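You operate a simulated robot arm through the tools that you are given. There is no shell and no other tool.

The job below is to be done with a simulated two-armed robot. You get a single attempt, and the scene is never put back.

TASK
Roll the banner in, lower the pole and fold in both feet of the banner stand.
Fine: turn the pole's lock knob fully loose.

It is judged by the outcome, as a careful person would: the job done as asked, and still so three seconds after it is handed in. It fails if anything else is knocked over, pushed out of place, dropped, spilled or broken. Flat cloth is picked up by pressing the open fingertips on it (5 to 10 N) and closing them slowly along it; thin cloth reads only 2 to 8 mm in the jaws.

THE ROBOT
Two 7-joint arms with fingered hands on one trunk that stands fixed in place. Base frame: the origin is at the foot of the trunk, x ahead of it, y to its left, z up; the work surface is at about z = 0.45. Lengths are in m, angles in rad, forces in N, time in s.
The left shoulder is at [0.07, 0.14, 1.139], the right one opposite. With the tool pointing down near the work surface each hand reaches from about 0.1 to 0.64 m from the base axis, measured 20 degrees to its own side. Payload 3.9 kg a hand.
Tool frame (each hand has its own): the origin (TCP) lies between the finger pads and is the grasp point; the fingertips stand 0.029 m ahead of it; z points along the fingers, y is the line along which they close. The gripper opens to 0.1 m; its body begins 0.034 m behind the TCP. The gripper is a hand of 5 fingers: y runs from the thumb to the fingers, the wrist lies at [-0.015, -0.105, -0.177] in the tool frame.
Orientation is told as [roll, pitch, yaw] about the base's x, y, z axes, in that order, counted from this pose: with the fingers straight down and the wrist toward the robot, the tool's x, y and z point along [0, 1, 0], [1, 0, 0] and [0, 0, -1] of the base frame.

THE INTERFACE
- The arms move only by the tool move_arm. It takes "left_plan", "right_plan" or both (then of equal length, played together; a hand with none holds still); each is a list of rows, each an object of numbers (a shift or turn left out is 0): "tx", "ty", "tz": the shift along the tool's x, y, z in units of 300 mm (1.0 is 300 mm); "wx", "wy", "wz": the turn, a rotation vector about the tool's x, y, z in units of 180 degrees (1.0 is 180 degrees). In form: [{"tx": .., "ty": .., "tz": .., "wx": .., "wy": .., "wz": ..}, ...]. A call has 1 to 20 rows; each row is the pose to reach, as a shift and turn from the pose commanded when the call began, along the tool's axes at that moment. A call with a number of a shift or a turn outside -1 to 1 is refused whole. Each row takes 0.2 s and may step no farther than 0.05 m and 0.15 rad from the row before; otherwise, the whole call is refused. A pose out of reach is approached as far as the arm can. The call stops where the force on the tool passes 50 N (or 10 N more than at its start, if that is more) or the arm is blocked; 0.2 s more then pass. In this call time passes only in rows, and 0.2 s behind the last. It gives the time, the measured TCP pose, the force on the tool (base axes), the opening and the grip force at its end, in the units of the frame above (readings bear some noise), with the torque about the TCP (base axes, N m) and any sound that the robot's microphone picked up.
- Cameras (640 x 400 px; columns grow to the right, rows downward): "scene" is now at [0.13, -0.0132, 1.4471]; the picture's right is [-0.12, -0.99, 0.00], its down [-0.61, 0.07, -0.79] and it looks along [0.78, -0.09, -0.61] (base axes); focal length 214 px, centre (320, 200). "left" rides on the left gripper at [-0.066, -0.086, -0.121] in its tool frame; the picture's right is [-0.76, -0.31, 0.58], its down [0.59, -0.70, 0.40] and it looks along [0.28, 0.64, 0.71] (tool axes); focal length 247 px, centre (320, 200). "right" rides on the right gripper at [0.066, -0.086, -0.121] in its tool frame; the picture's right is [-0.76, 0.31, -0.58], its down [-0.59, -0.70, 0.40] and it looks along [-0.28, 0.64, 0.71] (tool axes); focal length 247 px, centre (320, 200).
- snapshot(camera): a new picture of that camera. It takes no simulated time.
- move_column(by): slides the trunk up (or, below 0, down) by that many m; the arms and the scene camera ride with it, the base frame stays. It gives what a move gives, with no picture.
- finger_targets(index, middle, ring, little, thumb_bend, thumb_turn, hand): sets how far each is bent, from 0 (flat) to 1 (curled in); at 0.3 the hand is open as for a grip, at 0.7 the pads meet at the TCP. One left out holds its place. A second passes; each finger stops where it meets its share of the squeeze, and holds until it gets a number again. It is the only way to open and close the hand. It gives what a move gives, with no picture; readings hold the bend of each and the force on index, middle, ring, little, thumb and palm. thumb_turn goes from beside the hand (0) to across from the fingers (1), as for a grip.
- turn_head(pan, tilt): turns the head with the scene camera to pan (to the left, within 1.501 rad either way) and tilt (down, from -0.506 to 1.204), counted from straight ahead of the robot. It gives what a move gives.
- pixel_to_xyz(camera, pixels): for up to 12 pixels [column, row] of the newest picture of that camera ("zoom" is the newest enlarged one), the place [x, y, z] in the base frame of the surface seen there, good to about 0.002 m, but the place of the scene camera against the robot may be out by one fixed shift of up to 0.018 m in any direction. It takes no simulated time.
- inspect(camera, box): a new picture of the part [left, top, right, bottom] of that camera's present view, enlarged. It takes no simulated time.
- hand_in(): hands the job in; it is judged then, once.

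Leave the grippers open and the arms clear of the work at the hand-in unless told otherwise.

The tools are called after ">>>" by a JSON object that holds its "name" and its "arguments". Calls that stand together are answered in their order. move_arm: Moves the arms, as the interface text tells. Its arguments: {"type":"object","properties":{"left_plan":{"type":"array"},"right_plan":{"type":"array"}},"required":[]} The other tools are called the same way: move_column (by) moves the trunk up or down; finger_targets (index, middle, ring, little, thumb_bend, thumb_turn, hand) moves the fingers one by one; turn_head (pan, tilt) turns the head that bears the scene camera; snapshot (camera) takes a picture; pixel_to_xyz (camera, pixels) gives the place of the surface under pixels of a picture; inspect (camera, box) takes an enlarged picture of a part of a camera's view; hand_in () hands the job in.

At the start:

```text
t: 0.0
left_position: [0.4092, 0.1417, 1.3648]
left_tool_rot: [-0.002, 0.001, 0.001]
left_force: [-0.6, 0.1, -0.7]
left_ft_torque: [-0.06, -0.03, 0.0]
left_gripper_width: 0.1003
left_gripper_force: 0.0
left_shape: jaw
left_bend: [0.3, 0.3, 0.3, 0.3, 0.3, 0.98]
left_finger forces: [0.1, 0.0, 0.0, 0.0, 0.0, 0.0]
right_position: [0.4038, -0.1587, 1.3855]
right_tool_rot: [0.003, 0.002, 0.0]
right_force: [1.0, -0.6, -1.6]
right_ft_torque: [0.0, 0.0, -0.03]
right_gripper_width: 0.1
right_gripper_force: 0.0
right_shape: jaw
right_bend: [0.3, 0.3, 0.3, 0.3, 0.3, 0.98]
right_finger forces: [0.0, 0.0, 0.0, 0.0, 0.1, 0.0]
trunk travel left (down, up): [-0.781, 0.059]
head pan, tilt (commanded): [-0.117, 0.66]
```

scene: 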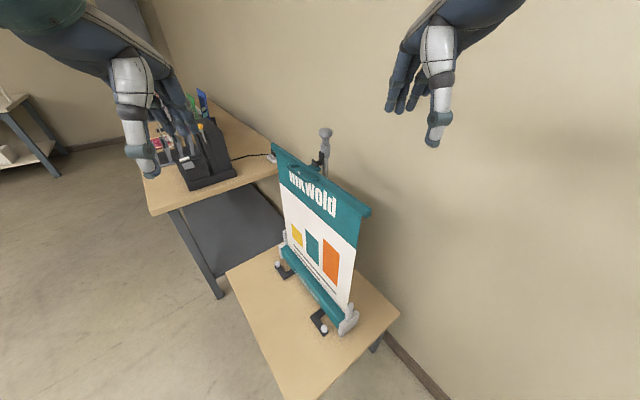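
right: 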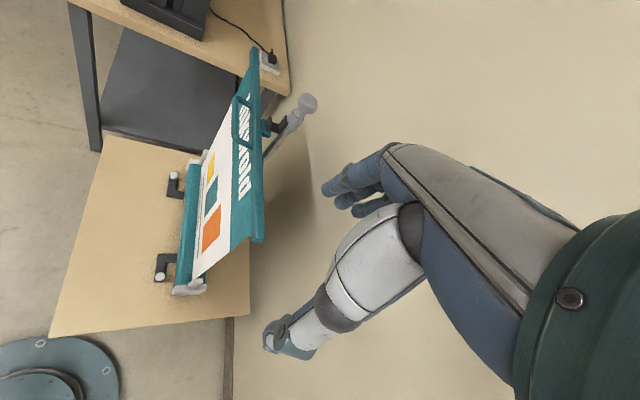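
left: 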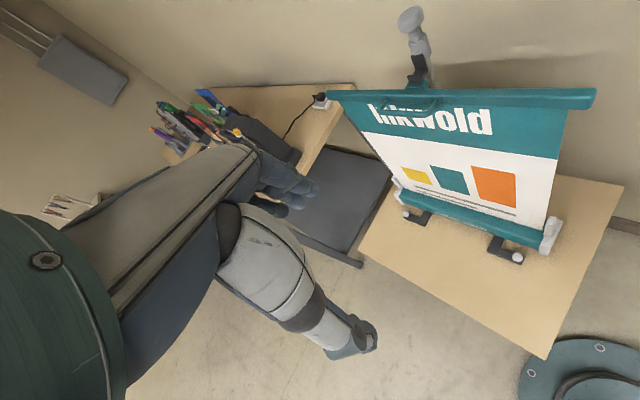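

I see the banner stand on a small table ahead, with its pole behind the banner, the top bar at about (320,180), and feet at (285,270) and (320,322). First I take enlarged views to understand the parts.

>>> {"name": "inspect", "arguments": {"camera": "scene", "box": [240, 110, 400, 210]}}

>>> {"name": "inspect", "arguments": {"camera": "scene", "box": [240, 210, 400, 350]}}

>>> {"name": "inspect", "arguments": {"camera": "left", "box": [320, 0, 620, 190]}}

>>> {"name": "inspect", "arguments": {"camera": "left", "box": [380, 150, 620, 300]}}

>>> {"name": "inspect", "arguments": {"camera": "right", "box": [140, 40, 340, 165]}}

>>> {"name": "inspect", "arguments": {"camera": "right", "box": [120, 130, 320, 310]}}

```text
4.00 times, centred on (320, 160) of scene
```

zoom: 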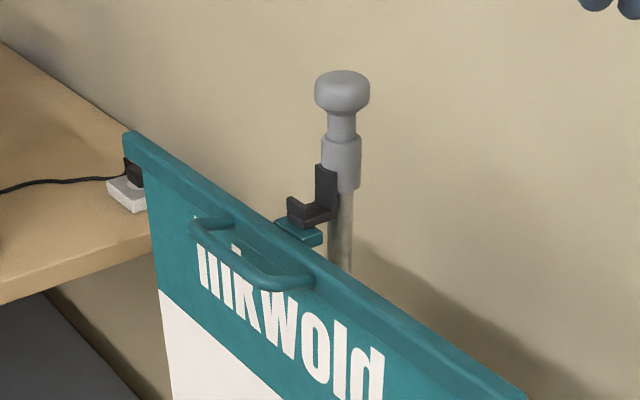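

```text
2.86 times, centred on (320, 280) of scene
```

zoom: 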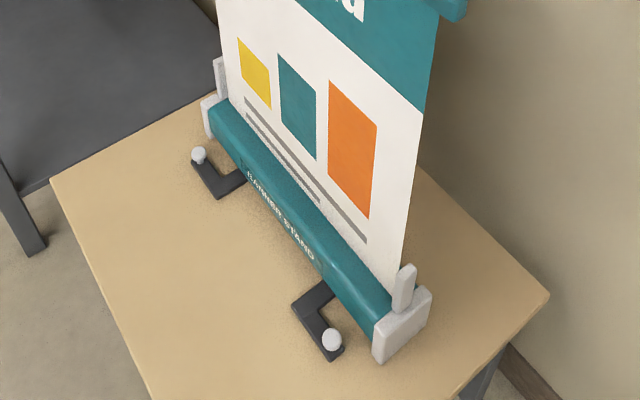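

```text
2.11 times, centred on (470, 95) of left
```

zoom: 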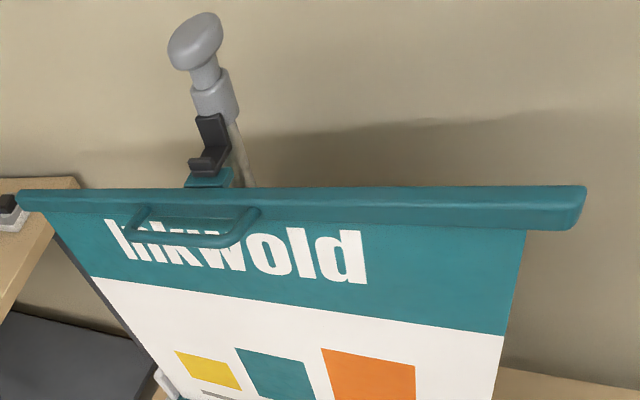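

```text
2.67 times, centred on (500, 225) of left
```

zoom: 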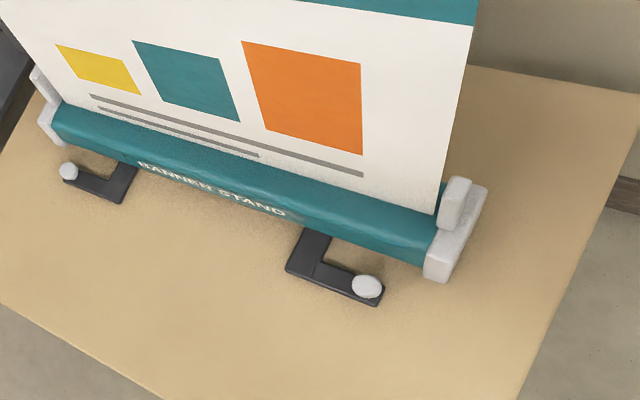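

```text
3.20 times, centred on (240, 102) of right
```

zoom: 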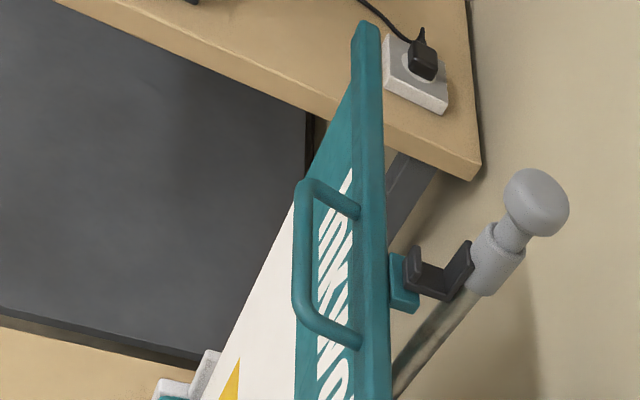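

```text
2.22 times, centred on (220, 220) of right
```

zoom: 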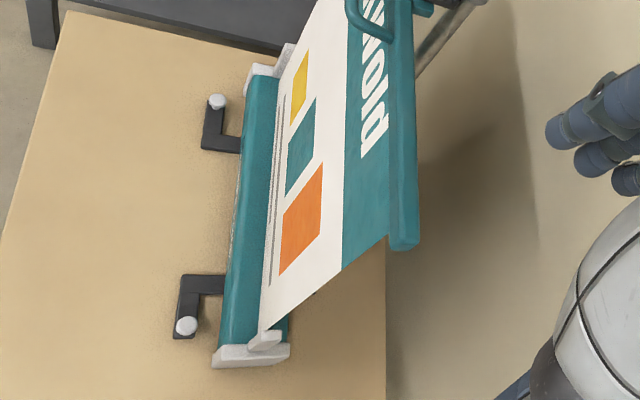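

The banner's top bar hangs with a teal tab by a black hook on the pole's collar; the grey knob tops the pole. I now measure points in the scene and both hand cameras to compare them.

>>> {"name": "pixel_to_xyz", "arguments": {"camera": "scene", "pixels": [[325, 132], [325, 150], [275, 148], [368, 212], [318, 160], [292, 167], [315, 181], [285, 274], [326, 330], [348, 318], [282, 245], [227, 272]]}}

>>> {"name": "pixel_to_xyz", "arguments": {"camera": "left", "pixels": [[411, 18], [419, 48], [330, 95], [592, 97], [418, 74], [383, 106], [437, 105], [406, 214], [518, 257], [549, 240], [360, 250], [542, 357]]}}

>>> {"name": "pixel_to_xyz", "arguments": {"camera": "right", "pixels": [[307, 103], [294, 121], [255, 55], [262, 236], [277, 126], [238, 100], [241, 142], [173, 176], [159, 277], [188, 290], [108, 137], [48, 335]]}}

```text
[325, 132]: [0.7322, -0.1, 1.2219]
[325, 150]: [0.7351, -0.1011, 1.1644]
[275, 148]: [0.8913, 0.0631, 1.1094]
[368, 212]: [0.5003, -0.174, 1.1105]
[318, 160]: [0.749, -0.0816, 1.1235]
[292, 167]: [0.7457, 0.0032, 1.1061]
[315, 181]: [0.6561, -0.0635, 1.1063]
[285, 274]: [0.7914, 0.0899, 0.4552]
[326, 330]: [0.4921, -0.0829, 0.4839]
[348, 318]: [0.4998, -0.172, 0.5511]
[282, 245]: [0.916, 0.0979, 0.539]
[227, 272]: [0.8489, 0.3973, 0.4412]
```

```text
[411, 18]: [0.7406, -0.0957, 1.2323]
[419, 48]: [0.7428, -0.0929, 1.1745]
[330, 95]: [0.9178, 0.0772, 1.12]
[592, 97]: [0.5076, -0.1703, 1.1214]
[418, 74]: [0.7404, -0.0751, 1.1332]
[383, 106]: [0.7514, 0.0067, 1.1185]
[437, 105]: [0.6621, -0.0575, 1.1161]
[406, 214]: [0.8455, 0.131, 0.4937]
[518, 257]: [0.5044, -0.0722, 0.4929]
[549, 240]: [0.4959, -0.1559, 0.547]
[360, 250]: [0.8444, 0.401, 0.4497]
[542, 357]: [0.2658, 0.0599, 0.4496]
```

```text
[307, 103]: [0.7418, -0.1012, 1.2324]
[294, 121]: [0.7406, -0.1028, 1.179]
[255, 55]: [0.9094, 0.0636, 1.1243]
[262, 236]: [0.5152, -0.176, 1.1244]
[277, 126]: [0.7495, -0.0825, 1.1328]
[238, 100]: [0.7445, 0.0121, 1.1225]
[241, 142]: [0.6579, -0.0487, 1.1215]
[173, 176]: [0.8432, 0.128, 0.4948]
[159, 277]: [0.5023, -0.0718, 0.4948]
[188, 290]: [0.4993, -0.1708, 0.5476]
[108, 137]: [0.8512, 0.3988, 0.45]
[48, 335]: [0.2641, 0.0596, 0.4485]
```

The hand cameras agree with each other: bar top z about 1.13, bar running from (0.51,-0.175) to (0.91,0.065); the scene camera reads about 10 mm short in x, 5 mm in y and 10 mm in z. Next I move the left hand above and in front of the handle, turned so its closing line is square to the banner, to look closely at the hook.

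>>> {"name": "move_arm", "arguments": {"left_plan": [{"tx": -0.03, "ty": 0.07, "tz": 0.0, "wz": 0.03}, {"tx": -0.06, "ty": 0.14, "tz": 0.0, "wz": 0.06}, {"tx": -0.1, "ty": 0.22, "tz": 0.03, "wz": 0.09}, {"tx": -0.13, "ty": 0.3, "tz": 0.06, "wz": 0.12}, {"tx": -0.17, "ty": 0.38, "tz": 0.09, "wz": 0.15}, {"tx": -0.2, "ty": 0.46, "tz": 0.12, "wz": 0.18}, {"tx": -0.24, "ty": 0.54, "tz": 0.15, "wz": 0.21}, {"tx": -0.28, "ty": 0.62, "tz": 0.19, "wz": 0.24}, {"tx": -0.31, "ty": 0.7, "tz": 0.22, "wz": 0.27}, {"tx": -0.35, "ty": 0.78, "tz": 0.25, "wz": 0.3}, {"tx": -0.38, "ty": 0.84, "tz": 0.28, "wz": 0.32}, {"tx": -0.4, "ty": 0.88, "tz": 0.3, "wz": 0.326}]}}

>>> {"name": "snapshot", "arguments": {"camera": "left"}}

>>> {"name": "snapshot", "arguments": {"camera": "scene"}}

```text
t: 2.6
left_position: [0.5123, 0.079, 1.1903]
left_tool_rot: [-0.007, -0.12, -0.545]
left_force: [-0.4, -0.9, 0.9]
left_ft_torque: [0.02, -0.02, 0.01]
left_gripper_width: 0.1002
left_gripper_force: 0.1
left_shape: jaw
left_bend: [0.3, 0.3, 0.3, 0.3, 0.3, 0.98]
left_finger forces: [0.0, 0.0, 0.0, 0.0, 0.0, 0.0]
left hand out of reach, approached as far as the arm can: row 1, 2, 3, 4, 5, 6, 7, 8, 9, 10, 11, 12
right_position: [0.401, -0.1598, 1.387]
right_tool_rot: [0.004, -0.003, -0.001]
right_force: [0.8, -0.1, -0.9]
right_ft_torque: [-0.03, -0.01, -0.01]
right_gripper_width: 0.0998
right_gripper_force: 0.1
right_shape: jaw
right_bend: [0.3, 0.3, 0.3, 0.3, 0.3, 0.98]
right_finger forces: [0.0, 0.0, 0.0, 0.0, 0.0, 0.0]
trunk travel left (down, up): [-0.781, 0.059]
head pan, tilt (commanded): [-0.117, 0.66]
```

```text
taken
```

left: 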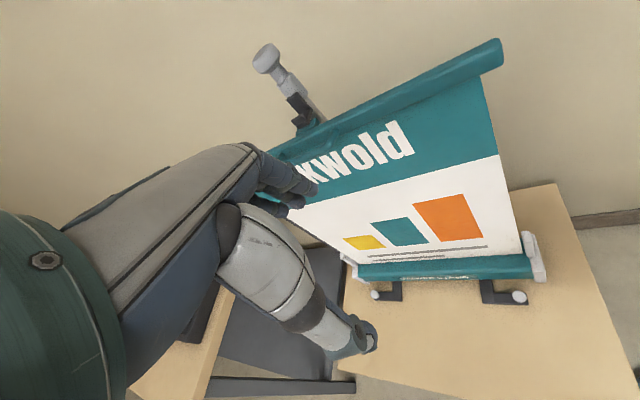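

```text
taken
```

scene: 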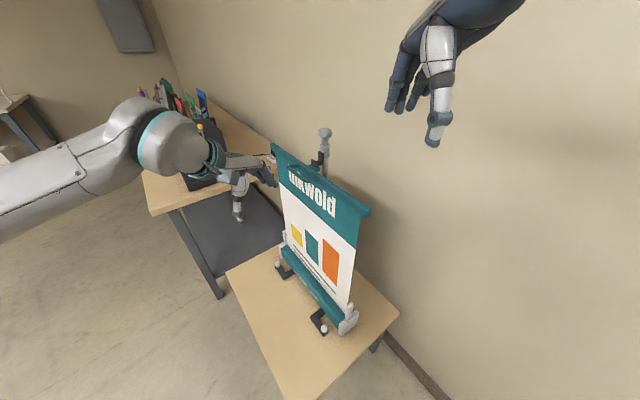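

The left hand stopped short at (0.51,0.08,1.19): with fingers down this high it is out of reach. I look closer at the hand's shape and the hook from here.

>>> {"name": "inspect", "arguments": {"camera": "scene", "box": [120, 80, 340, 230]}}

>>> {"name": "inspect", "arguments": {"camera": "left", "box": [220, 20, 380, 130]}}

>>> {"name": "inspect", "arguments": {"camera": "scene", "box": [360, 0, 540, 160]}}

```text
2.67 times, centred on (230, 155) of scene
```

zoom: 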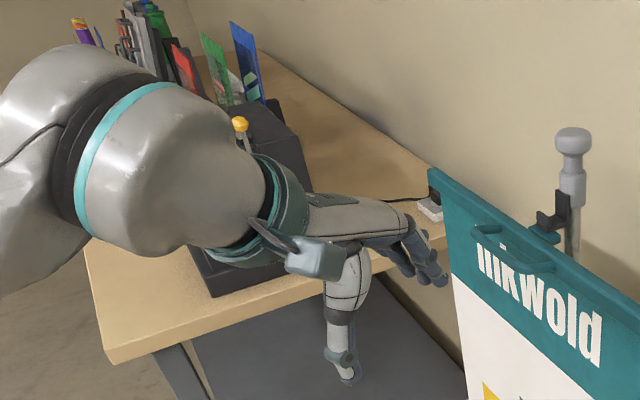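

```text
3.64 times, centred on (300, 75) of left
```

zoom: 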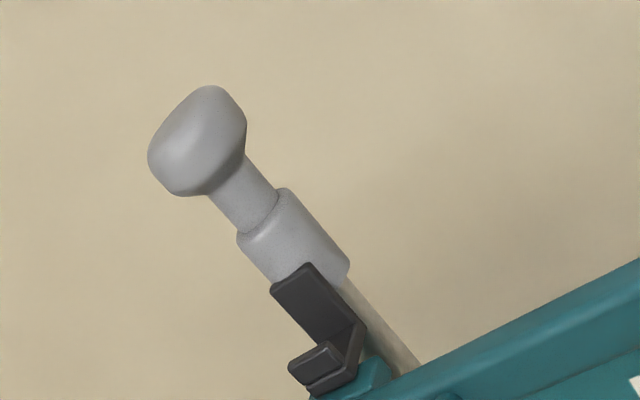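

```text
2.50 times, centred on (450, 80) of scene
```

zoom: 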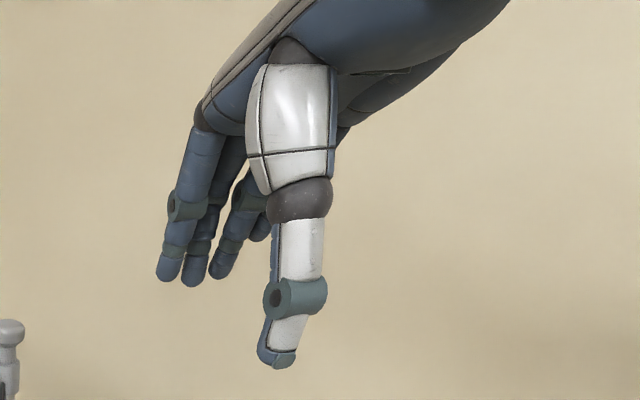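

The knob is a mushroom on a neck above a grey collar carrying a black upward-open hook. I check the nearby desk's things the left elbow passes over, before moving further.

>>> {"name": "pixel_to_xyz", "arguments": {"camera": "scene", "pixels": [[205, 185], [200, 124], [203, 95], [270, 160], [180, 206], [160, 90], [600, 180], [420, 250], [150, 210], [230, 290], [398, 315], [285, 398]]}}

>>> {"name": "pixel_to_xyz", "arguments": {"camera": "left", "pixels": [[262, 55], [283, 80], [300, 110], [310, 130], [290, 140], [500, 50], [525, 245], [385, 295], [518, 297], [560, 200], [430, 20], [330, 300]]}}

>>> {"name": "inspect", "arguments": {"camera": "left", "box": [270, 80, 350, 140]}}

```text
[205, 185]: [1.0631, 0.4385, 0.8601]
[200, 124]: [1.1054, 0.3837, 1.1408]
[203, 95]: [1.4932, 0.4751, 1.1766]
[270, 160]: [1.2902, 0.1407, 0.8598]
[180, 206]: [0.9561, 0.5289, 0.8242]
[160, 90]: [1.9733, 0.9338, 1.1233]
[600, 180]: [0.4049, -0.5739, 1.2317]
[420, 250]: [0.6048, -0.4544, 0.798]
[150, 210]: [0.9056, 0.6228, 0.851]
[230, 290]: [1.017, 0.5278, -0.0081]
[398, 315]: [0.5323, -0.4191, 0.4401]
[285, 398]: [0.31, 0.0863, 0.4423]
```

```text
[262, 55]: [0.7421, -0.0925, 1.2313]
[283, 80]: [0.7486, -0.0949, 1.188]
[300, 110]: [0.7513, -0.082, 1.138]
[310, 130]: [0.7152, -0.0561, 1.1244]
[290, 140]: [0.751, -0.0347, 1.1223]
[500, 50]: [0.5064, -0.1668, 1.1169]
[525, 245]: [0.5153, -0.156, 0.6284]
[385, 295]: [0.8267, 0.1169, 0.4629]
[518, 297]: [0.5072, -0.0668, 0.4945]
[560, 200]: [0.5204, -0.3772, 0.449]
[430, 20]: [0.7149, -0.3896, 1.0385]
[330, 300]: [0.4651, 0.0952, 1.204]
```

```text
6.67 times, centred on (310, 110) of left
```

zoom: 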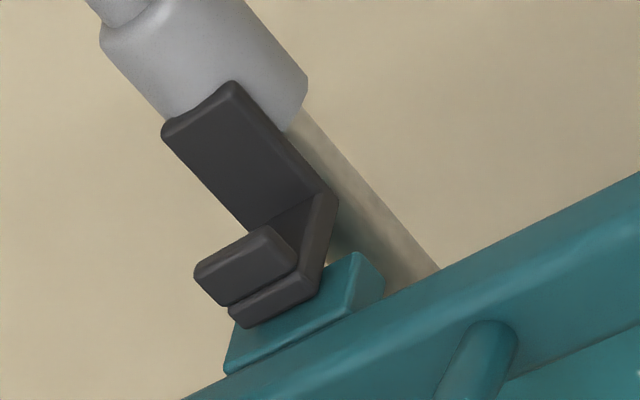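

I now see the hook's floor just above a teal block on the bar's back. I test how the left arm behaves when the fingers are tilted forward (turn about tool x), which should extend its reach; no shift.

>>> {"name": "move_arm", "arguments": {"left_plan": [{"wx": -0.04}, {"wx": -0.08}, {"wx": -0.12}, {"wx": -0.16}, {"wx": -0.2}, {"wx": -0.24}]}}

>>> {"name": "snapshot", "arguments": {"camera": "left"}}

```text
t: 4.0
left_position: [0.5145, 0.0791, 1.1862]
left_tool_rot: [-0.013, -0.877, -0.537]
left_force: [0.4, 0.2, 0.0]
left_ft_torque: [0.01, 0.02, 0.0]
left_gripper_width: 0.1002
left_gripper_force: 0.1
left_shape: jaw
left_bend: [0.3, 0.3, 0.3, 0.3, 0.3, 0.98]
left_finger forces: [0.1, 0.0, 0.0, 0.0, 0.1, 0.0]
right_position: [0.403, -0.158, 1.3854]
right_tool_rot: [0.001, 0.001, 0.001]
right_force: [-0.2, 0.1, -0.2]
right_ft_torque: [-0.01, -0.01, -0.02]
right_gripper_width: 0.1001
right_gripper_force: 0.0
right_shape: jaw
right_bend: [0.3, 0.3, 0.3, 0.3, 0.3, 0.98]
right_finger forces: [0.0, 0.1, 0.0, 0.0, 0.1, 0.0]
trunk travel left (down, up): [-0.781, 0.059]
head pan, tilt (commanded): [-0.117, 0.66]
```

```text
taken
```

left: 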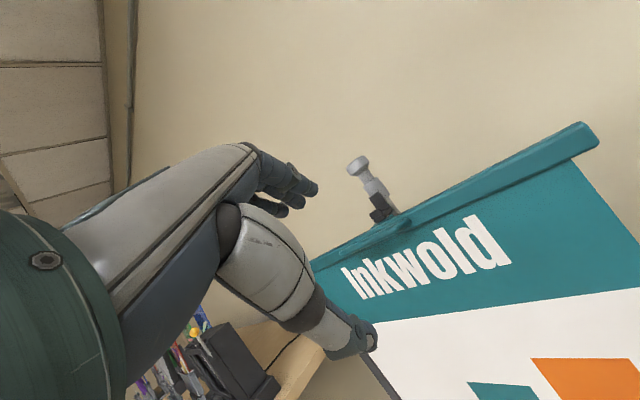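

The tilt works and the commanded pose follows the reached one. Now I raise the hand and bring it nearer (target TCP about (0.64,0.05,1.25), turned square to the banner) to look at the hook and handle from above.

>>> {"name": "move_arm", "arguments": {"left_plan": [{"tx": 0.022, "ty": 0.071, "tz": 0.03, "wx": 0.015, "wy": -0.017, "wz": 0.018}, {"tx": 0.044, "ty": 0.142, "tz": 0.06, "wx": 0.029, "wy": -0.033, "wz": 0.037}, {"tx": 0.066, "ty": 0.213, "tz": 0.089, "wx": 0.044, "wy": -0.05, "wz": 0.055}, {"tx": 0.087, "ty": 0.283, "tz": 0.119, "wx": 0.059, "wy": -0.067, "wz": 0.073}, {"tx": 0.109, "ty": 0.354, "tz": 0.148, "wx": 0.073, "wy": -0.083, "wz": 0.092}, {"tx": 0.131, "ty": 0.425, "tz": 0.178, "wx": 0.088, "wy": -0.1, "wz": 0.11}]}}

>>> {"name": "snapshot", "arguments": {"camera": "left"}}

>>> {"name": "snapshot", "arguments": {"camera": "scene"}}

```text
t: 5.4
left_position: [0.641, 0.0485, 1.246]
left_tool_rot: [-0.01, -0.595, -1.006]
left_force: [0.3, 0.2, -0.1]
left_ft_torque: [0.02, 0.01, -0.03]
left_gripper_width: 0.1003
left_gripper_force: 0.0
left_shape: jaw
left_bend: [0.3, 0.3, 0.3, 0.3, 0.3, 0.98]
left_finger forces: [0.0, 0.0, 0.0, 0.1, 0.0, 0.0]
right_position: [0.4043, -0.1603, 1.3854]
right_tool_rot: [0.003, -0.001, -0.001]
right_force: [0.1, 0.1, -1.0]
right_ft_torque: [0.02, -0.01, 0.01]
right_gripper_width: 0.0998
right_gripper_force: 0.1
right_shape: jaw
right_bend: [0.3, 0.3, 0.3, 0.3, 0.3, 0.98]
right_finger forces: [0.0, 0.0, 0.1, 0.0, 0.0, 0.0]
trunk travel left (down, up): [-0.781, 0.059]
head pan, tilt (commanded): [-0.117, 0.66]
```

```text
taken
```

left: 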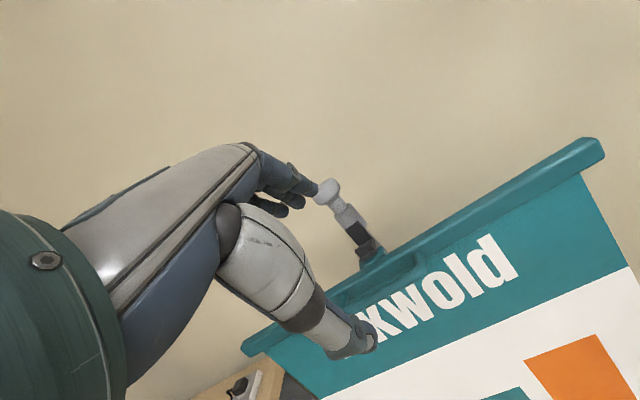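

```text
taken
```

scene: 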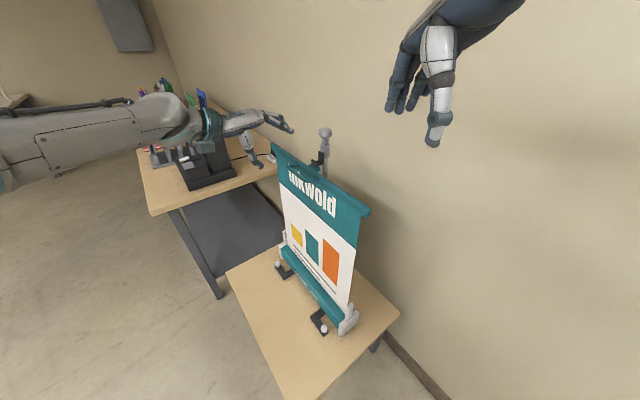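

That pose is reachable. I zoom on the hook at (365,245) and the handle at (375,290).

>>> {"name": "inspect", "arguments": {"camera": "left", "box": [310, 170, 440, 300]}}

>>> {"name": "pixel_to_xyz", "arguments": {"camera": "left", "pixels": [[326, 190], [350, 218], [366, 243], [370, 262], [395, 262], [350, 300], [412, 258], [380, 280], [600, 150], [260, 345], [400, 245], [350, 285]]}}

```text
3.08 times, centred on (375, 235) of left
```

zoom: 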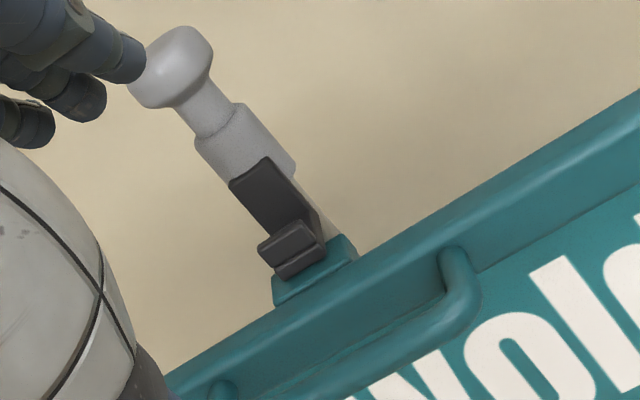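

```text
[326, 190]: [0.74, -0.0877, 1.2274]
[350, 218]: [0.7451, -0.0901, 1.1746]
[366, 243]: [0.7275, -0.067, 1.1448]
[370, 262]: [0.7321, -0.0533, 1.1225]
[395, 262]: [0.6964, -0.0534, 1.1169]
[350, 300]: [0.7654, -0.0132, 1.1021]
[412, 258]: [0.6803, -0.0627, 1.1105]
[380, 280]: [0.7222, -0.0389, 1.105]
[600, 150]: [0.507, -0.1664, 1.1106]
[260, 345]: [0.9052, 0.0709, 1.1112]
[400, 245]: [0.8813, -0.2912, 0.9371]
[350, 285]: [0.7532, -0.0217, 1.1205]
```

I query precise points on the hook's lip, floor, the teal block and the handle in the zoomed picture.

>>> {"name": "pixel_to_xyz", "arguments": {"camera": "zoom", "pixels": [[262, 185], [290, 236], [300, 264], [318, 245], [300, 285], [340, 262], [350, 250], [280, 290], [455, 265], [460, 310], [390, 350], [330, 330]]}}

>>> {"name": "inspect", "arguments": {"camera": "left", "box": [345, 205, 395, 265]}}

>>> {"name": "inspect", "arguments": {"camera": "right", "box": [230, 80, 330, 160]}}

```text
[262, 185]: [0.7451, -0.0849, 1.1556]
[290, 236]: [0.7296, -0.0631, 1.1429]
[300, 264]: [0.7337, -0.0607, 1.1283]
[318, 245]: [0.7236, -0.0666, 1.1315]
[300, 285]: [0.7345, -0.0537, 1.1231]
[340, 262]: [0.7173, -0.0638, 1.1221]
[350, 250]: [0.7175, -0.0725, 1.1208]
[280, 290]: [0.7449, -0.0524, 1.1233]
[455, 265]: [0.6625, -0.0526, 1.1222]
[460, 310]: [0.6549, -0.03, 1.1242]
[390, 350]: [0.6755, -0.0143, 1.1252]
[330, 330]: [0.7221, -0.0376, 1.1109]
```

```text
6.67 times, centred on (370, 235) of left
```

zoom: 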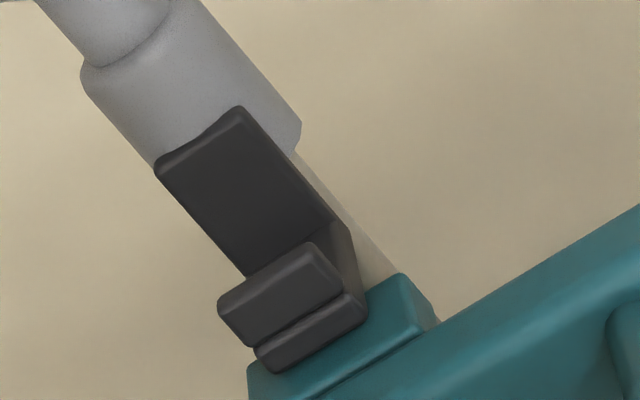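

```text
5.00 times, centred on (280, 120) of right
```

zoom: 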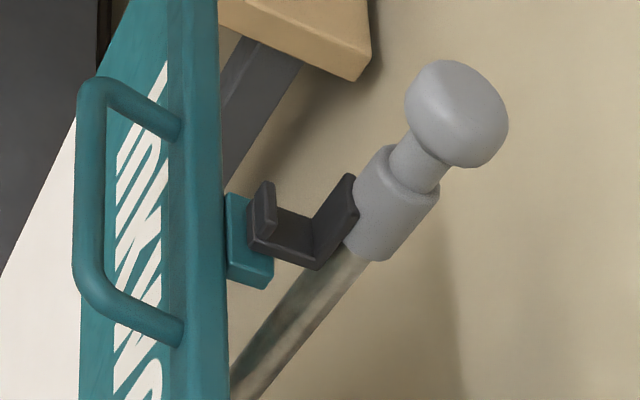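

The handle tube lies about 36 mm in front of the bar's face, with about 85 mm of inside length. I now measure the base cassette, end posts and feet in the scene camera.

>>> {"name": "inspect", "arguments": {"camera": "scene", "box": [260, 220, 380, 350]}}

>>> {"name": "pixel_to_xyz", "arguments": {"camera": "zoom", "pixels": [[208, 128], [172, 172], [225, 195], [250, 230], [310, 290], [420, 360], [370, 420], [455, 350], [480, 300], [440, 300], [300, 235], [230, 120]]}}

```text
3.08 times, centred on (320, 285) of scene
```

zoom: 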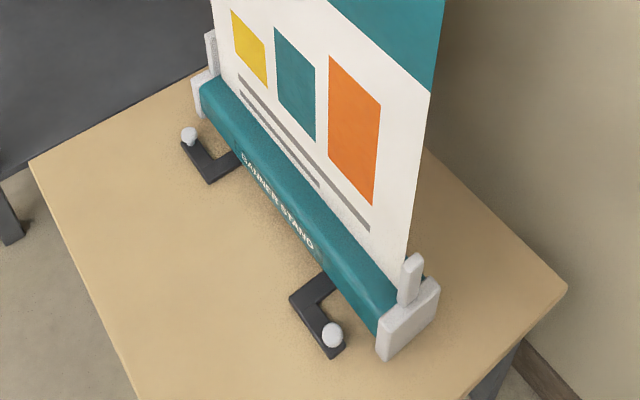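

```text
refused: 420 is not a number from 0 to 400
```

I query points on this new enlarged picture: cassette top and front, posts, feet arms and knobs.

>>> {"name": "pixel_to_xyz", "arguments": {"camera": "zoom", "pixels": [[190, 134], [208, 172], [230, 160], [210, 95], [290, 180], [300, 235], [370, 300], [410, 262], [425, 290], [332, 335], [305, 300], [330, 282]]}}

>>> {"name": "pixel_to_xyz", "arguments": {"camera": "zoom", "pixels": [[318, 325], [340, 352], [212, 42], [205, 75], [385, 355], [402, 290], [380, 340], [345, 235], [240, 110], [370, 315], [250, 160], [408, 300]]}}

```text
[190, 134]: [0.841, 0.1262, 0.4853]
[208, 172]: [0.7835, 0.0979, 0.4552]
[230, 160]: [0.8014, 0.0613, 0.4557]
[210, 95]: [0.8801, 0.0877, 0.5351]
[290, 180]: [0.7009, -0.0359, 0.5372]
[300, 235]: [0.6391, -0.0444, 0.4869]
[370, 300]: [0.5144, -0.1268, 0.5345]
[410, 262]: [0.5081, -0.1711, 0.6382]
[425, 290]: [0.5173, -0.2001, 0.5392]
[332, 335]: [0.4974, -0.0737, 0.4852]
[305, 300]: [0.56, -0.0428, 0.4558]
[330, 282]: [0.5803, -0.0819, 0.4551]
```

```text
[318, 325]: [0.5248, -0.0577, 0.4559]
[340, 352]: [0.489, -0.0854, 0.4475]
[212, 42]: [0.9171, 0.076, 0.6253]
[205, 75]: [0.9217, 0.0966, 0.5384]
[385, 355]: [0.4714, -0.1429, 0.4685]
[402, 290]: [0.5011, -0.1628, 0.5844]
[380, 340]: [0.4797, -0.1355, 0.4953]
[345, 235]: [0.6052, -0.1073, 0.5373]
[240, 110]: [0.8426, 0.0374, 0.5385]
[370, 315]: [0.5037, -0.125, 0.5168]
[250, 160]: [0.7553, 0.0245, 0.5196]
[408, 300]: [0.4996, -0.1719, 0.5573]
```

I want the bar's exact ends compared with the end posts, so I zoom on the bar's near end in the left camera and take points.

>>> {"name": "inspect", "arguments": {"camera": "left", "box": [560, 120, 640, 170]}}

>>> {"name": "pixel_to_xyz", "arguments": {"camera": "left", "pixels": [[590, 140], [599, 140], [603, 150], [604, 160], [595, 165], [585, 172], [245, 343], [245, 350], [252, 352], [255, 335]]}}

>>> {"name": "inspect", "arguments": {"camera": "right", "box": [160, 220, 280, 310]}}

>>> {"name": "pixel_to_xyz", "arguments": {"camera": "right", "pixels": [[250, 242], [262, 242], [195, 285], [205, 288], [200, 280], [180, 291], [190, 293], [206, 155], [200, 160], [190, 162], [252, 48], [260, 50]]}}

```text
8.00 times, centred on (600, 145) of left
```

zoom: 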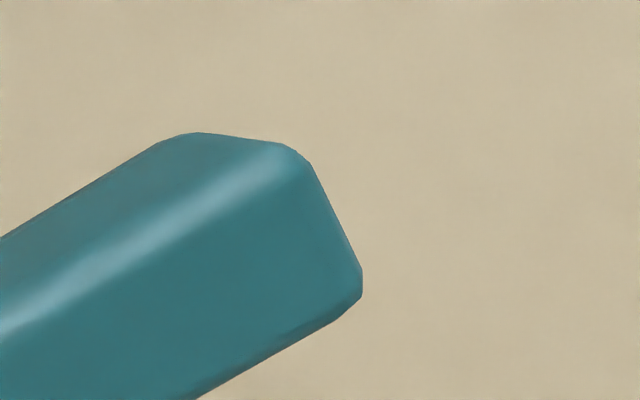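

```text
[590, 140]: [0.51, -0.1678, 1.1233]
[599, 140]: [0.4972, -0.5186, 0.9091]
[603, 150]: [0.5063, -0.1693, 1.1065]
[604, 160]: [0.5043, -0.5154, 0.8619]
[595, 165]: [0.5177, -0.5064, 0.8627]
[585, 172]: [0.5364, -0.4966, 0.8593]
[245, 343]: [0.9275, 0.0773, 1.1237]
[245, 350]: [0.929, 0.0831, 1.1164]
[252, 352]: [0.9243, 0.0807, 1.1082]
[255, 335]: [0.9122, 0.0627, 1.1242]
```

```text
4.44 times, centred on (220, 265) of right
```

zoom: 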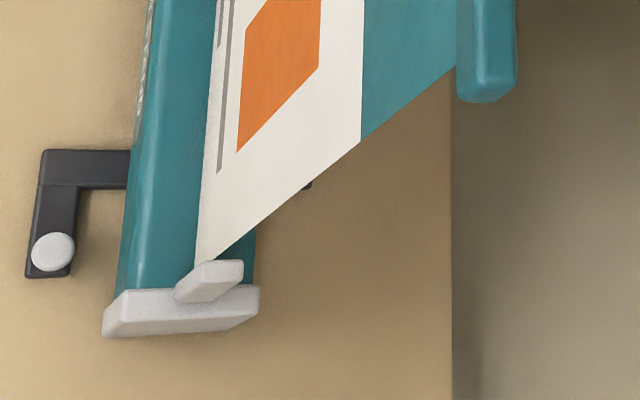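

```text
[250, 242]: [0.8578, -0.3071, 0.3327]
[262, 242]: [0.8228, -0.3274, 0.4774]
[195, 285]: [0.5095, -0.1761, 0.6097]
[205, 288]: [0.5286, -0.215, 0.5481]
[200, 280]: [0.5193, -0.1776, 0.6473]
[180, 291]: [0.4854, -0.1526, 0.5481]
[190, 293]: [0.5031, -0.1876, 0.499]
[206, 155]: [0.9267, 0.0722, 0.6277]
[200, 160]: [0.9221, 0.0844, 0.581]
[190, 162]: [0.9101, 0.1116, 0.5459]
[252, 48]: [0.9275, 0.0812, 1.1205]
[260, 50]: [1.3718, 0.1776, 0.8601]
```

The bar (0.49 m long) will come to rest on the two white end posts (tops at z about 0.648). Before grasping I measure the handle tube more finely in the left camera.

>>> {"name": "inspect", "arguments": {"camera": "left", "box": [320, 240, 430, 320]}}

>>> {"name": "pixel_to_xyz", "arguments": {"camera": "left", "pixels": [[405, 252], [412, 262], [405, 273], [395, 281], [385, 287], [375, 293], [365, 299], [355, 305], [402, 282], [392, 287], [375, 285], [385, 297]]}}

```text
5.00 times, centred on (375, 280) of left
```

zoom: 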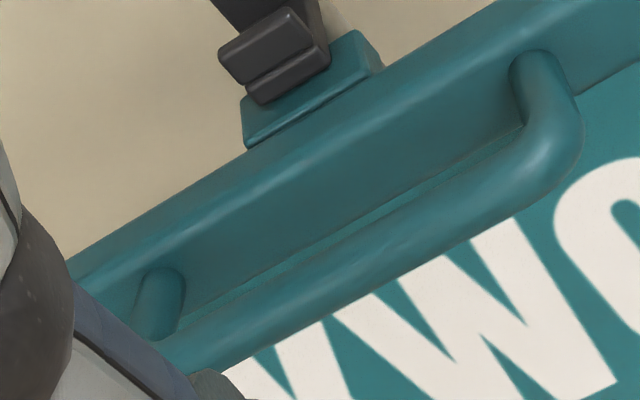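

```text
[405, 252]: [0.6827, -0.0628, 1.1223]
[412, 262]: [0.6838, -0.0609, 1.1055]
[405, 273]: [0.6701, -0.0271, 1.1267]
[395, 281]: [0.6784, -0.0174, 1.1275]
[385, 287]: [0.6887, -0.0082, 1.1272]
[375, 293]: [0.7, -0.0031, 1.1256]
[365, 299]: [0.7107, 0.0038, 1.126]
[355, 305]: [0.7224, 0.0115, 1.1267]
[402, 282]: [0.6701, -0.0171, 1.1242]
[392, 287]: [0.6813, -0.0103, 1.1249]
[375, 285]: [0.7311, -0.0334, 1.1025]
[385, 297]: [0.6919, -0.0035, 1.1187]
```

The tube centre is about 41 mm off the bar's face at z about 1.12. Now I read where my own finger and thumb tips are, from the left view, to plan which fingers enter the handle.

>>> {"name": "inspect", "arguments": {"camera": "left", "box": [220, 130, 390, 370]}}

>>> {"name": "pixel_to_xyz", "arguments": {"camera": "left", "pixels": [[314, 188], [300, 180], [285, 170], [299, 201], [288, 198], [282, 212], [272, 206], [265, 160], [355, 345], [340, 325], [310, 300], [352, 296]]}}

```text
1.67 times, centred on (305, 250) of left
```

zoom: 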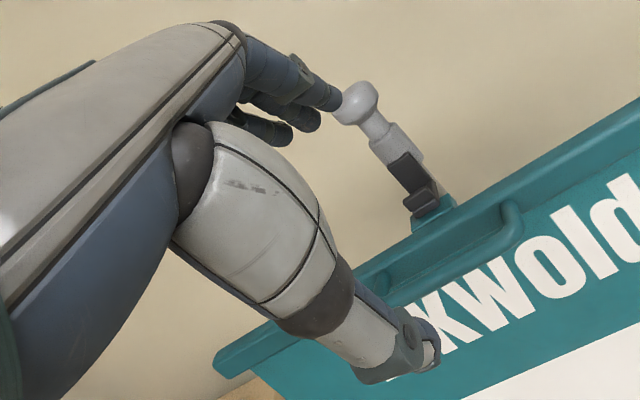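

```text
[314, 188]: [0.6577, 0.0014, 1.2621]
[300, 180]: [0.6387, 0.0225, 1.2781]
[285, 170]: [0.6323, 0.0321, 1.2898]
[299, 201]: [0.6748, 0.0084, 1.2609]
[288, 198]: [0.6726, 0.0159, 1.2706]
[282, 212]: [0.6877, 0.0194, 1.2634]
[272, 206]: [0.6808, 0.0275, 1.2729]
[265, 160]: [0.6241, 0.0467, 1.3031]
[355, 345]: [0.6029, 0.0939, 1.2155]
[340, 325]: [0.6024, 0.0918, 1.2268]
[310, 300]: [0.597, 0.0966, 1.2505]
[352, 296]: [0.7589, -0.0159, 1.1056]
```

The four fingers span tool x from about -0.014 to +0.056, which fits inside the handle. I pre-bend the fingers to 0.55 so they enter the gap near the tube, thumb staying open, then check where the tips are.

>>> {"name": "finger_targets", "arguments": {"hand": "left", "index": 0.55, "middle": 0.55, "ring": 0.55, "little": 0.55, "thumb_bend": 0.25, "thumb_turn": 1.0}}

>>> {"name": "inspect", "arguments": {"camera": "left", "box": [220, 130, 390, 370]}}

```text
t: 6.4
left_position: [0.6392, 0.0499, 1.248]
left_tool_rot: [-0.007, -0.599, -1.008]
left_force: [0.5, 1.3, -0.2]
left_ft_torque: [-0.01, 0.04, -0.01]
left_gripper_width: 0.0707
left_gripper_force: 0.2
left_shape: fingers
left_bend: [0.55, 0.55, 0.55, 0.55, 0.25, 0.97]
left_finger forces: [0.0, 0.0, 0.1, 0.0, 0.0, 0.1]
right_position: [0.4021, -0.1577, 1.386]
right_tool_rot: [0.001, -0.003, 0.001]
right_force: [0.4, -0.9, 0.5]
right_ft_torque: [-0.03, -0.01, 0.02]
right_gripper_width: 0.1
right_gripper_force: 0.0
right_shape: jaw
right_bend: [0.3, 0.3, 0.3, 0.3, 0.3, 0.98]
right_finger forces: [0.1, 0.0, 0.0, 0.0, 0.0, 0.1]
trunk travel left (down, up): [-0.781, 0.059]
head pan, tilt (commanded): [-0.117, 0.66]
```

```text
1.67 times, centred on (305, 250) of left
```

zoom: 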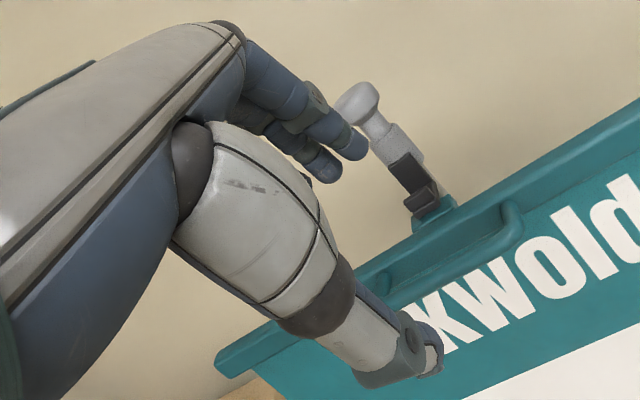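

Fingers are bent to 0.55; I read the new tip positions from this enlarged picture.

>>> {"name": "pixel_to_xyz", "arguments": {"camera": "zoom", "pixels": [[355, 150], [340, 140], [325, 130], [325, 172], [310, 160], [305, 180], [270, 85], [420, 360], [405, 365], [380, 375]]}}

```text
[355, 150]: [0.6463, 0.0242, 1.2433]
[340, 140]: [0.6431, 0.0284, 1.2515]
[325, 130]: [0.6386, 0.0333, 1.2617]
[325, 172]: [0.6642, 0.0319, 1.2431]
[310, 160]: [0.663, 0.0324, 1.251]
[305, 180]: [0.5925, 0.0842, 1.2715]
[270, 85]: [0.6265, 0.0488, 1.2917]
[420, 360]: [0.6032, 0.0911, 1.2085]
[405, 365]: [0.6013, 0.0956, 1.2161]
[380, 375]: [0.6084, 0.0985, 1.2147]
```

Pads sit at y about +0.02 with the fingertips parallel to tool z. I bend fingers slightly more (0.6) and then move to 80 mm above the handle with less tilt.

>>> {"name": "finger_targets", "arguments": {"hand": "left", "index": 0.6, "middle": 0.6, "ring": 0.6, "little": 0.6}}

>>> {"name": "move_arm", "arguments": {"left_plan": [{"tx": -0.003, "ty": 0.026, "tz": 0.055, "wx": 0.016, "wy": -0.001, "wz": 0.001}, {"tx": -0.006, "ty": 0.052, "tz": 0.11, "wx": 0.032, "wy": -0.001, "wz": 0.002}, {"tx": -0.01, "ty": 0.077, "tz": 0.166, "wx": 0.047, "wy": -0.002, "wz": 0.002}, {"tx": -0.013, "ty": 0.103, "tz": 0.222, "wx": 0.063, "wy": -0.002, "wz": 0.003}, {"tx": -0.016, "ty": 0.129, "tz": 0.277, "wx": 0.079, "wy": -0.003, "wz": 0.004}]}}

>>> {"name": "snapshot", "arguments": {"camera": "left"}}

>>> {"name": "snapshot", "arguments": {"camera": "scene"}}

>>> {"name": "snapshot", "arguments": {"camera": "right"}}

```text
t: 7.4
left_position: [0.64, 0.0496, 1.2472]
left_tool_rot: [-0.008, -0.599, -1.007]
left_force: [-0.3, -0.6, 0.3]
left_ft_torque: [0.0, 0.01, -0.02]
left_gripper_width: 0.0643
left_gripper_force: 0.0
left_shape: fingers
left_bend: [0.6, 0.6, 0.6, 0.6, 0.25, 0.97]
left_finger forces: [0.0, 0.1, 0.0, 0.0, 0.0, 0.0]
right_position: [0.4031, -0.1575, 1.386]
right_tool_rot: [0.002, 0.001, -0.001]
right_force: [1.0, 0.3, -0.5]
right_ft_torque: [0.01, -0.03, -0.01]
right_gripper_width: 0.0998
right_gripper_force: 0.2
right_shape: jaw
right_bend: [0.3, 0.3, 0.3, 0.3, 0.3, 0.98]
right_finger forces: [0.0, 0.0, 0.0, 0.0, 0.1, 0.0]
trunk travel left (down, up): [-0.781, 0.059]
head pan, tilt (commanded): [-0.117, 0.66]
```

```text
t: 8.6
left_position: [0.679, -0.0201, 1.2009]
left_tool_rot: [-0.01, -0.348, -1.024]
left_force: [-0.1, 0.0, -0.3]
left_ft_torque: [0.02, -0.03, -0.01]
left_gripper_width: 0.0644
left_gripper_force: 0.1
left_shape: fingers
left_bend: [0.6, 0.6, 0.6, 0.6, 0.25, 0.97]
left_finger forces: [0.0, 0.0, 0.0, 0.0, 0.0, 0.1]
right_position: [0.4033, -0.1592, 1.3843]
right_tool_rot: [0.002, 0.0, 0.001]
right_force: [0.2, -0.2, 0.1]
right_ft_torque: [-0.01, 0.01, 0.02]
right_gripper_width: 0.0999
right_gripper_force: 0.1
right_shape: jaw
right_bend: [0.3, 0.3, 0.3, 0.3, 0.3, 0.98]
right_finger forces: [0.1, 0.0, 0.0, 0.0, 0.0, 0.0]
trunk travel left (down, up): [-0.781, 0.059]
head pan, tilt (commanded): [-0.117, 0.66]
```

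```text
taken
```

left: 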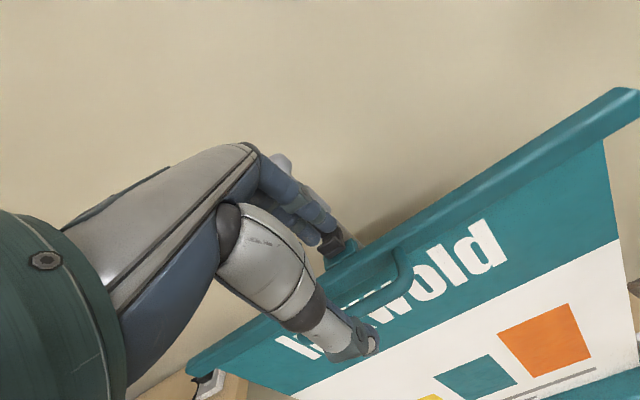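

```text
taken
```

scene: 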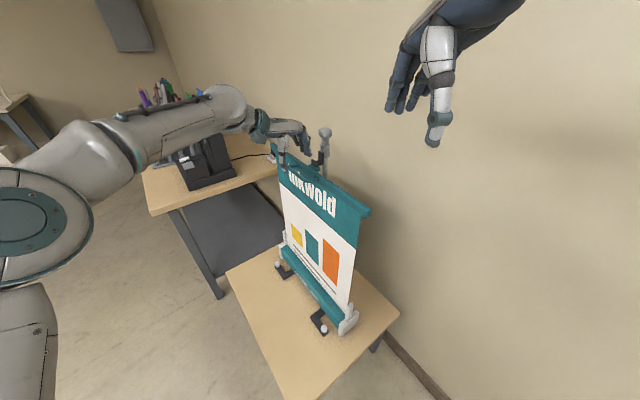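

```text
taken
```

right: 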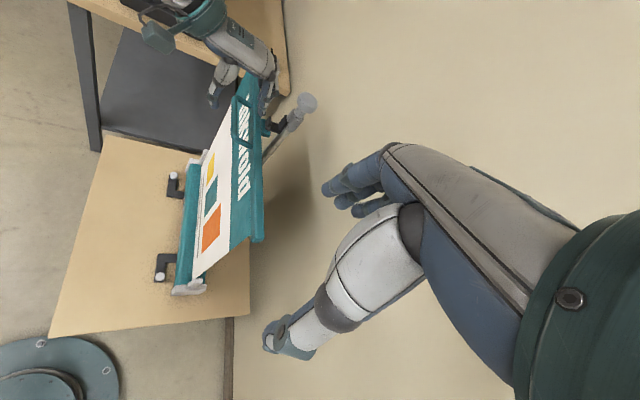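

The left hand is now above the handle. I zoom from the right camera on fingers and handle around (245,100) to check alignment along the bar.

>>> {"name": "inspect", "arguments": {"camera": "right", "box": [200, 40, 330, 150]}}

>>> {"name": "inspect", "arguments": {"camera": "left", "box": [240, 170, 440, 380]}}

```text
3.64 times, centred on (265, 95) of right
```

zoom: 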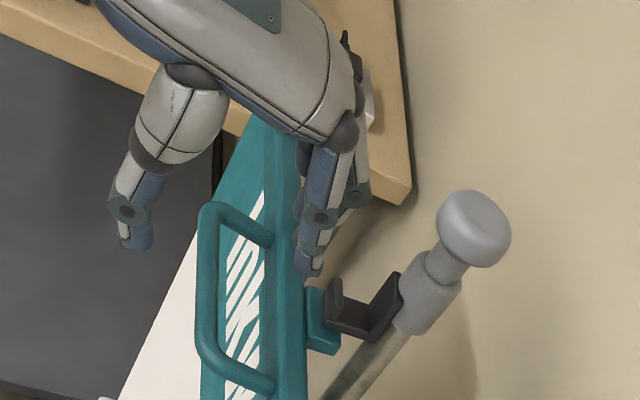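

```text
1.90 times, centred on (340, 275) of left
```

zoom: 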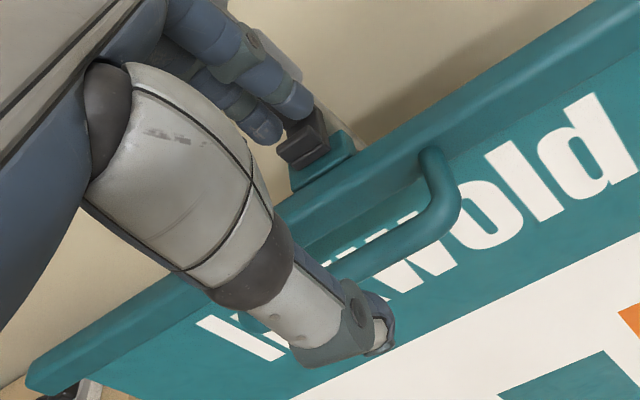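

I measure the fingertips' places in this zoomed picture to compare with the gap.

>>> {"name": "pixel_to_xyz", "arguments": {"camera": "zoom", "pixels": [[302, 110], [290, 95], [275, 80], [265, 130], [250, 115], [440, 180], [440, 215], [375, 265], [385, 335], [365, 350], [320, 245], [225, 50]]}}

```text
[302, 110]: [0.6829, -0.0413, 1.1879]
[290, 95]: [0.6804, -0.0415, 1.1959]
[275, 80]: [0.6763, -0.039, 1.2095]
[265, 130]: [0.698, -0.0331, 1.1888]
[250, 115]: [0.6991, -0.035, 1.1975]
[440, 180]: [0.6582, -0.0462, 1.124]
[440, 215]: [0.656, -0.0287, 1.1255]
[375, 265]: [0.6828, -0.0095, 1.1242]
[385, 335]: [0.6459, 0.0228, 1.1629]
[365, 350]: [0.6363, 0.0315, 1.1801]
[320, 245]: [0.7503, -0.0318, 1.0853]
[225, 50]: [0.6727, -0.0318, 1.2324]
```

Fingertips are centred in the gap (t ≈ -0.390 between tube and bar face). I descend first 55 mm with a 4 mm shift toward the near end, then check.

>>> {"name": "move_arm", "arguments": {"left_plan": [{"tx": -0.013, "ty": -0.016, "tz": 0.043}, {"tx": -0.013, "ty": -0.031, "tz": 0.086}, {"tx": -0.013, "ty": -0.047, "tz": 0.13}, {"tx": -0.013, "ty": -0.0625, "tz": 0.172}]}}

>>> {"name": "snapshot", "arguments": {"camera": "left"}}

>>> {"name": "inspect", "arguments": {"camera": "right", "box": [200, 40, 330, 150]}}

```text
t: 9.6
left_position: [0.6759, -0.0231, 1.146]
left_tool_rot: [-0.008, -0.352, -1.021]
left_force: [0.7, 0.1, -0.3]
left_ft_torque: [0.0, 0.03, -0.03]
left_gripper_width: 0.0644
left_gripper_force: 0.0
left_shape: fingers
left_bend: [0.6, 0.6, 0.6, 0.6, 0.25, 0.97]
left_finger forces: [0.0, 0.1, 0.0, 0.1, 0.0, 0.0]
right_position: [0.4039, -0.1583, 1.3858]
right_tool_rot: [0.002, 0.0, -0.001]
right_force: [0.6, -0.3, 1.1]
right_ft_torque: [0.0, 0.04, 0.0]
right_gripper_width: 0.0997
right_gripper_force: 0.2
right_shape: jaw
right_bend: [0.3, 0.3, 0.3, 0.3, 0.3, 0.98]
right_finger forces: [0.0, 0.0, 0.0, 0.1, 0.1, 0.1]
trunk travel left (down, up): [-0.781, 0.059]
head pan, tilt (commanded): [-0.117, 0.66]
```

```text
taken
```

left: 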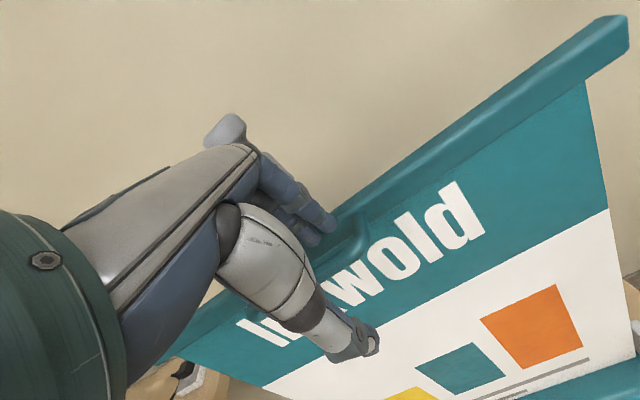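

```text
3.64 times, centred on (265, 95) of right
```

zoom: 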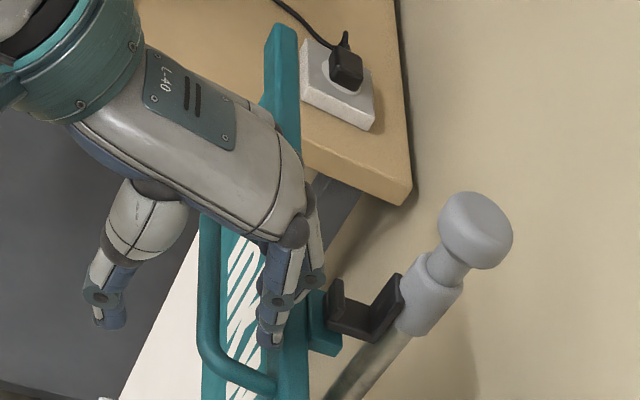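

No contact so far. I zoom on the fingertips near (325,220) to see them relative to the gap before going down the last 25 mm.

>>> {"name": "inspect", "arguments": {"camera": "left", "box": [270, 170, 400, 280]}}

>>> {"name": "inspect", "arguments": {"camera": "scene", "box": [260, 120, 350, 200]}}

```text
3.64 times, centred on (335, 225) of left
```

zoom: 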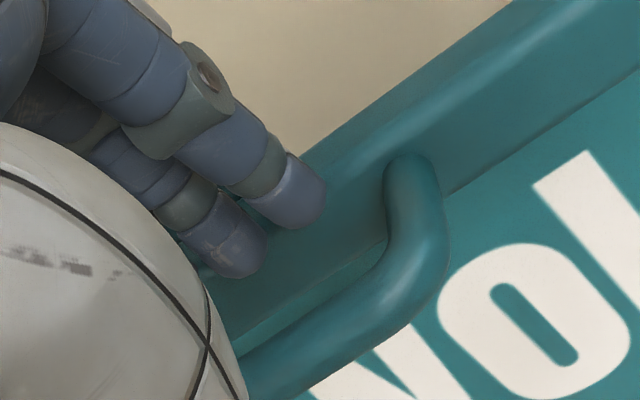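

```text
5.00 times, centred on (305, 160) of scene
```

zoom: 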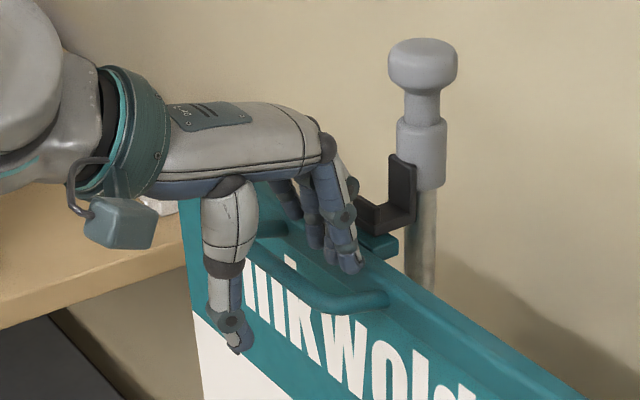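

I check the index and middle tip positions numerically.

>>> {"name": "pixel_to_xyz", "arguments": {"camera": "left", "pixels": [[330, 224], [331, 229], [325, 218], [312, 238], [316, 243], [346, 240], [352, 245], [340, 252], [360, 222], [352, 200]]}}

```text
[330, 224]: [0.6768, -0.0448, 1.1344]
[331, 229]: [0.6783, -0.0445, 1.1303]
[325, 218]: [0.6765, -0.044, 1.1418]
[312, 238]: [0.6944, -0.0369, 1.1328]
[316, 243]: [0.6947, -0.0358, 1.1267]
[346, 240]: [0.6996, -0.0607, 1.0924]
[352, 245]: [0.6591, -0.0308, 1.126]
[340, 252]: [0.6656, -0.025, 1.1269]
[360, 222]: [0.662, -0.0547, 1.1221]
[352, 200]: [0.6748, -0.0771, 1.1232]
```

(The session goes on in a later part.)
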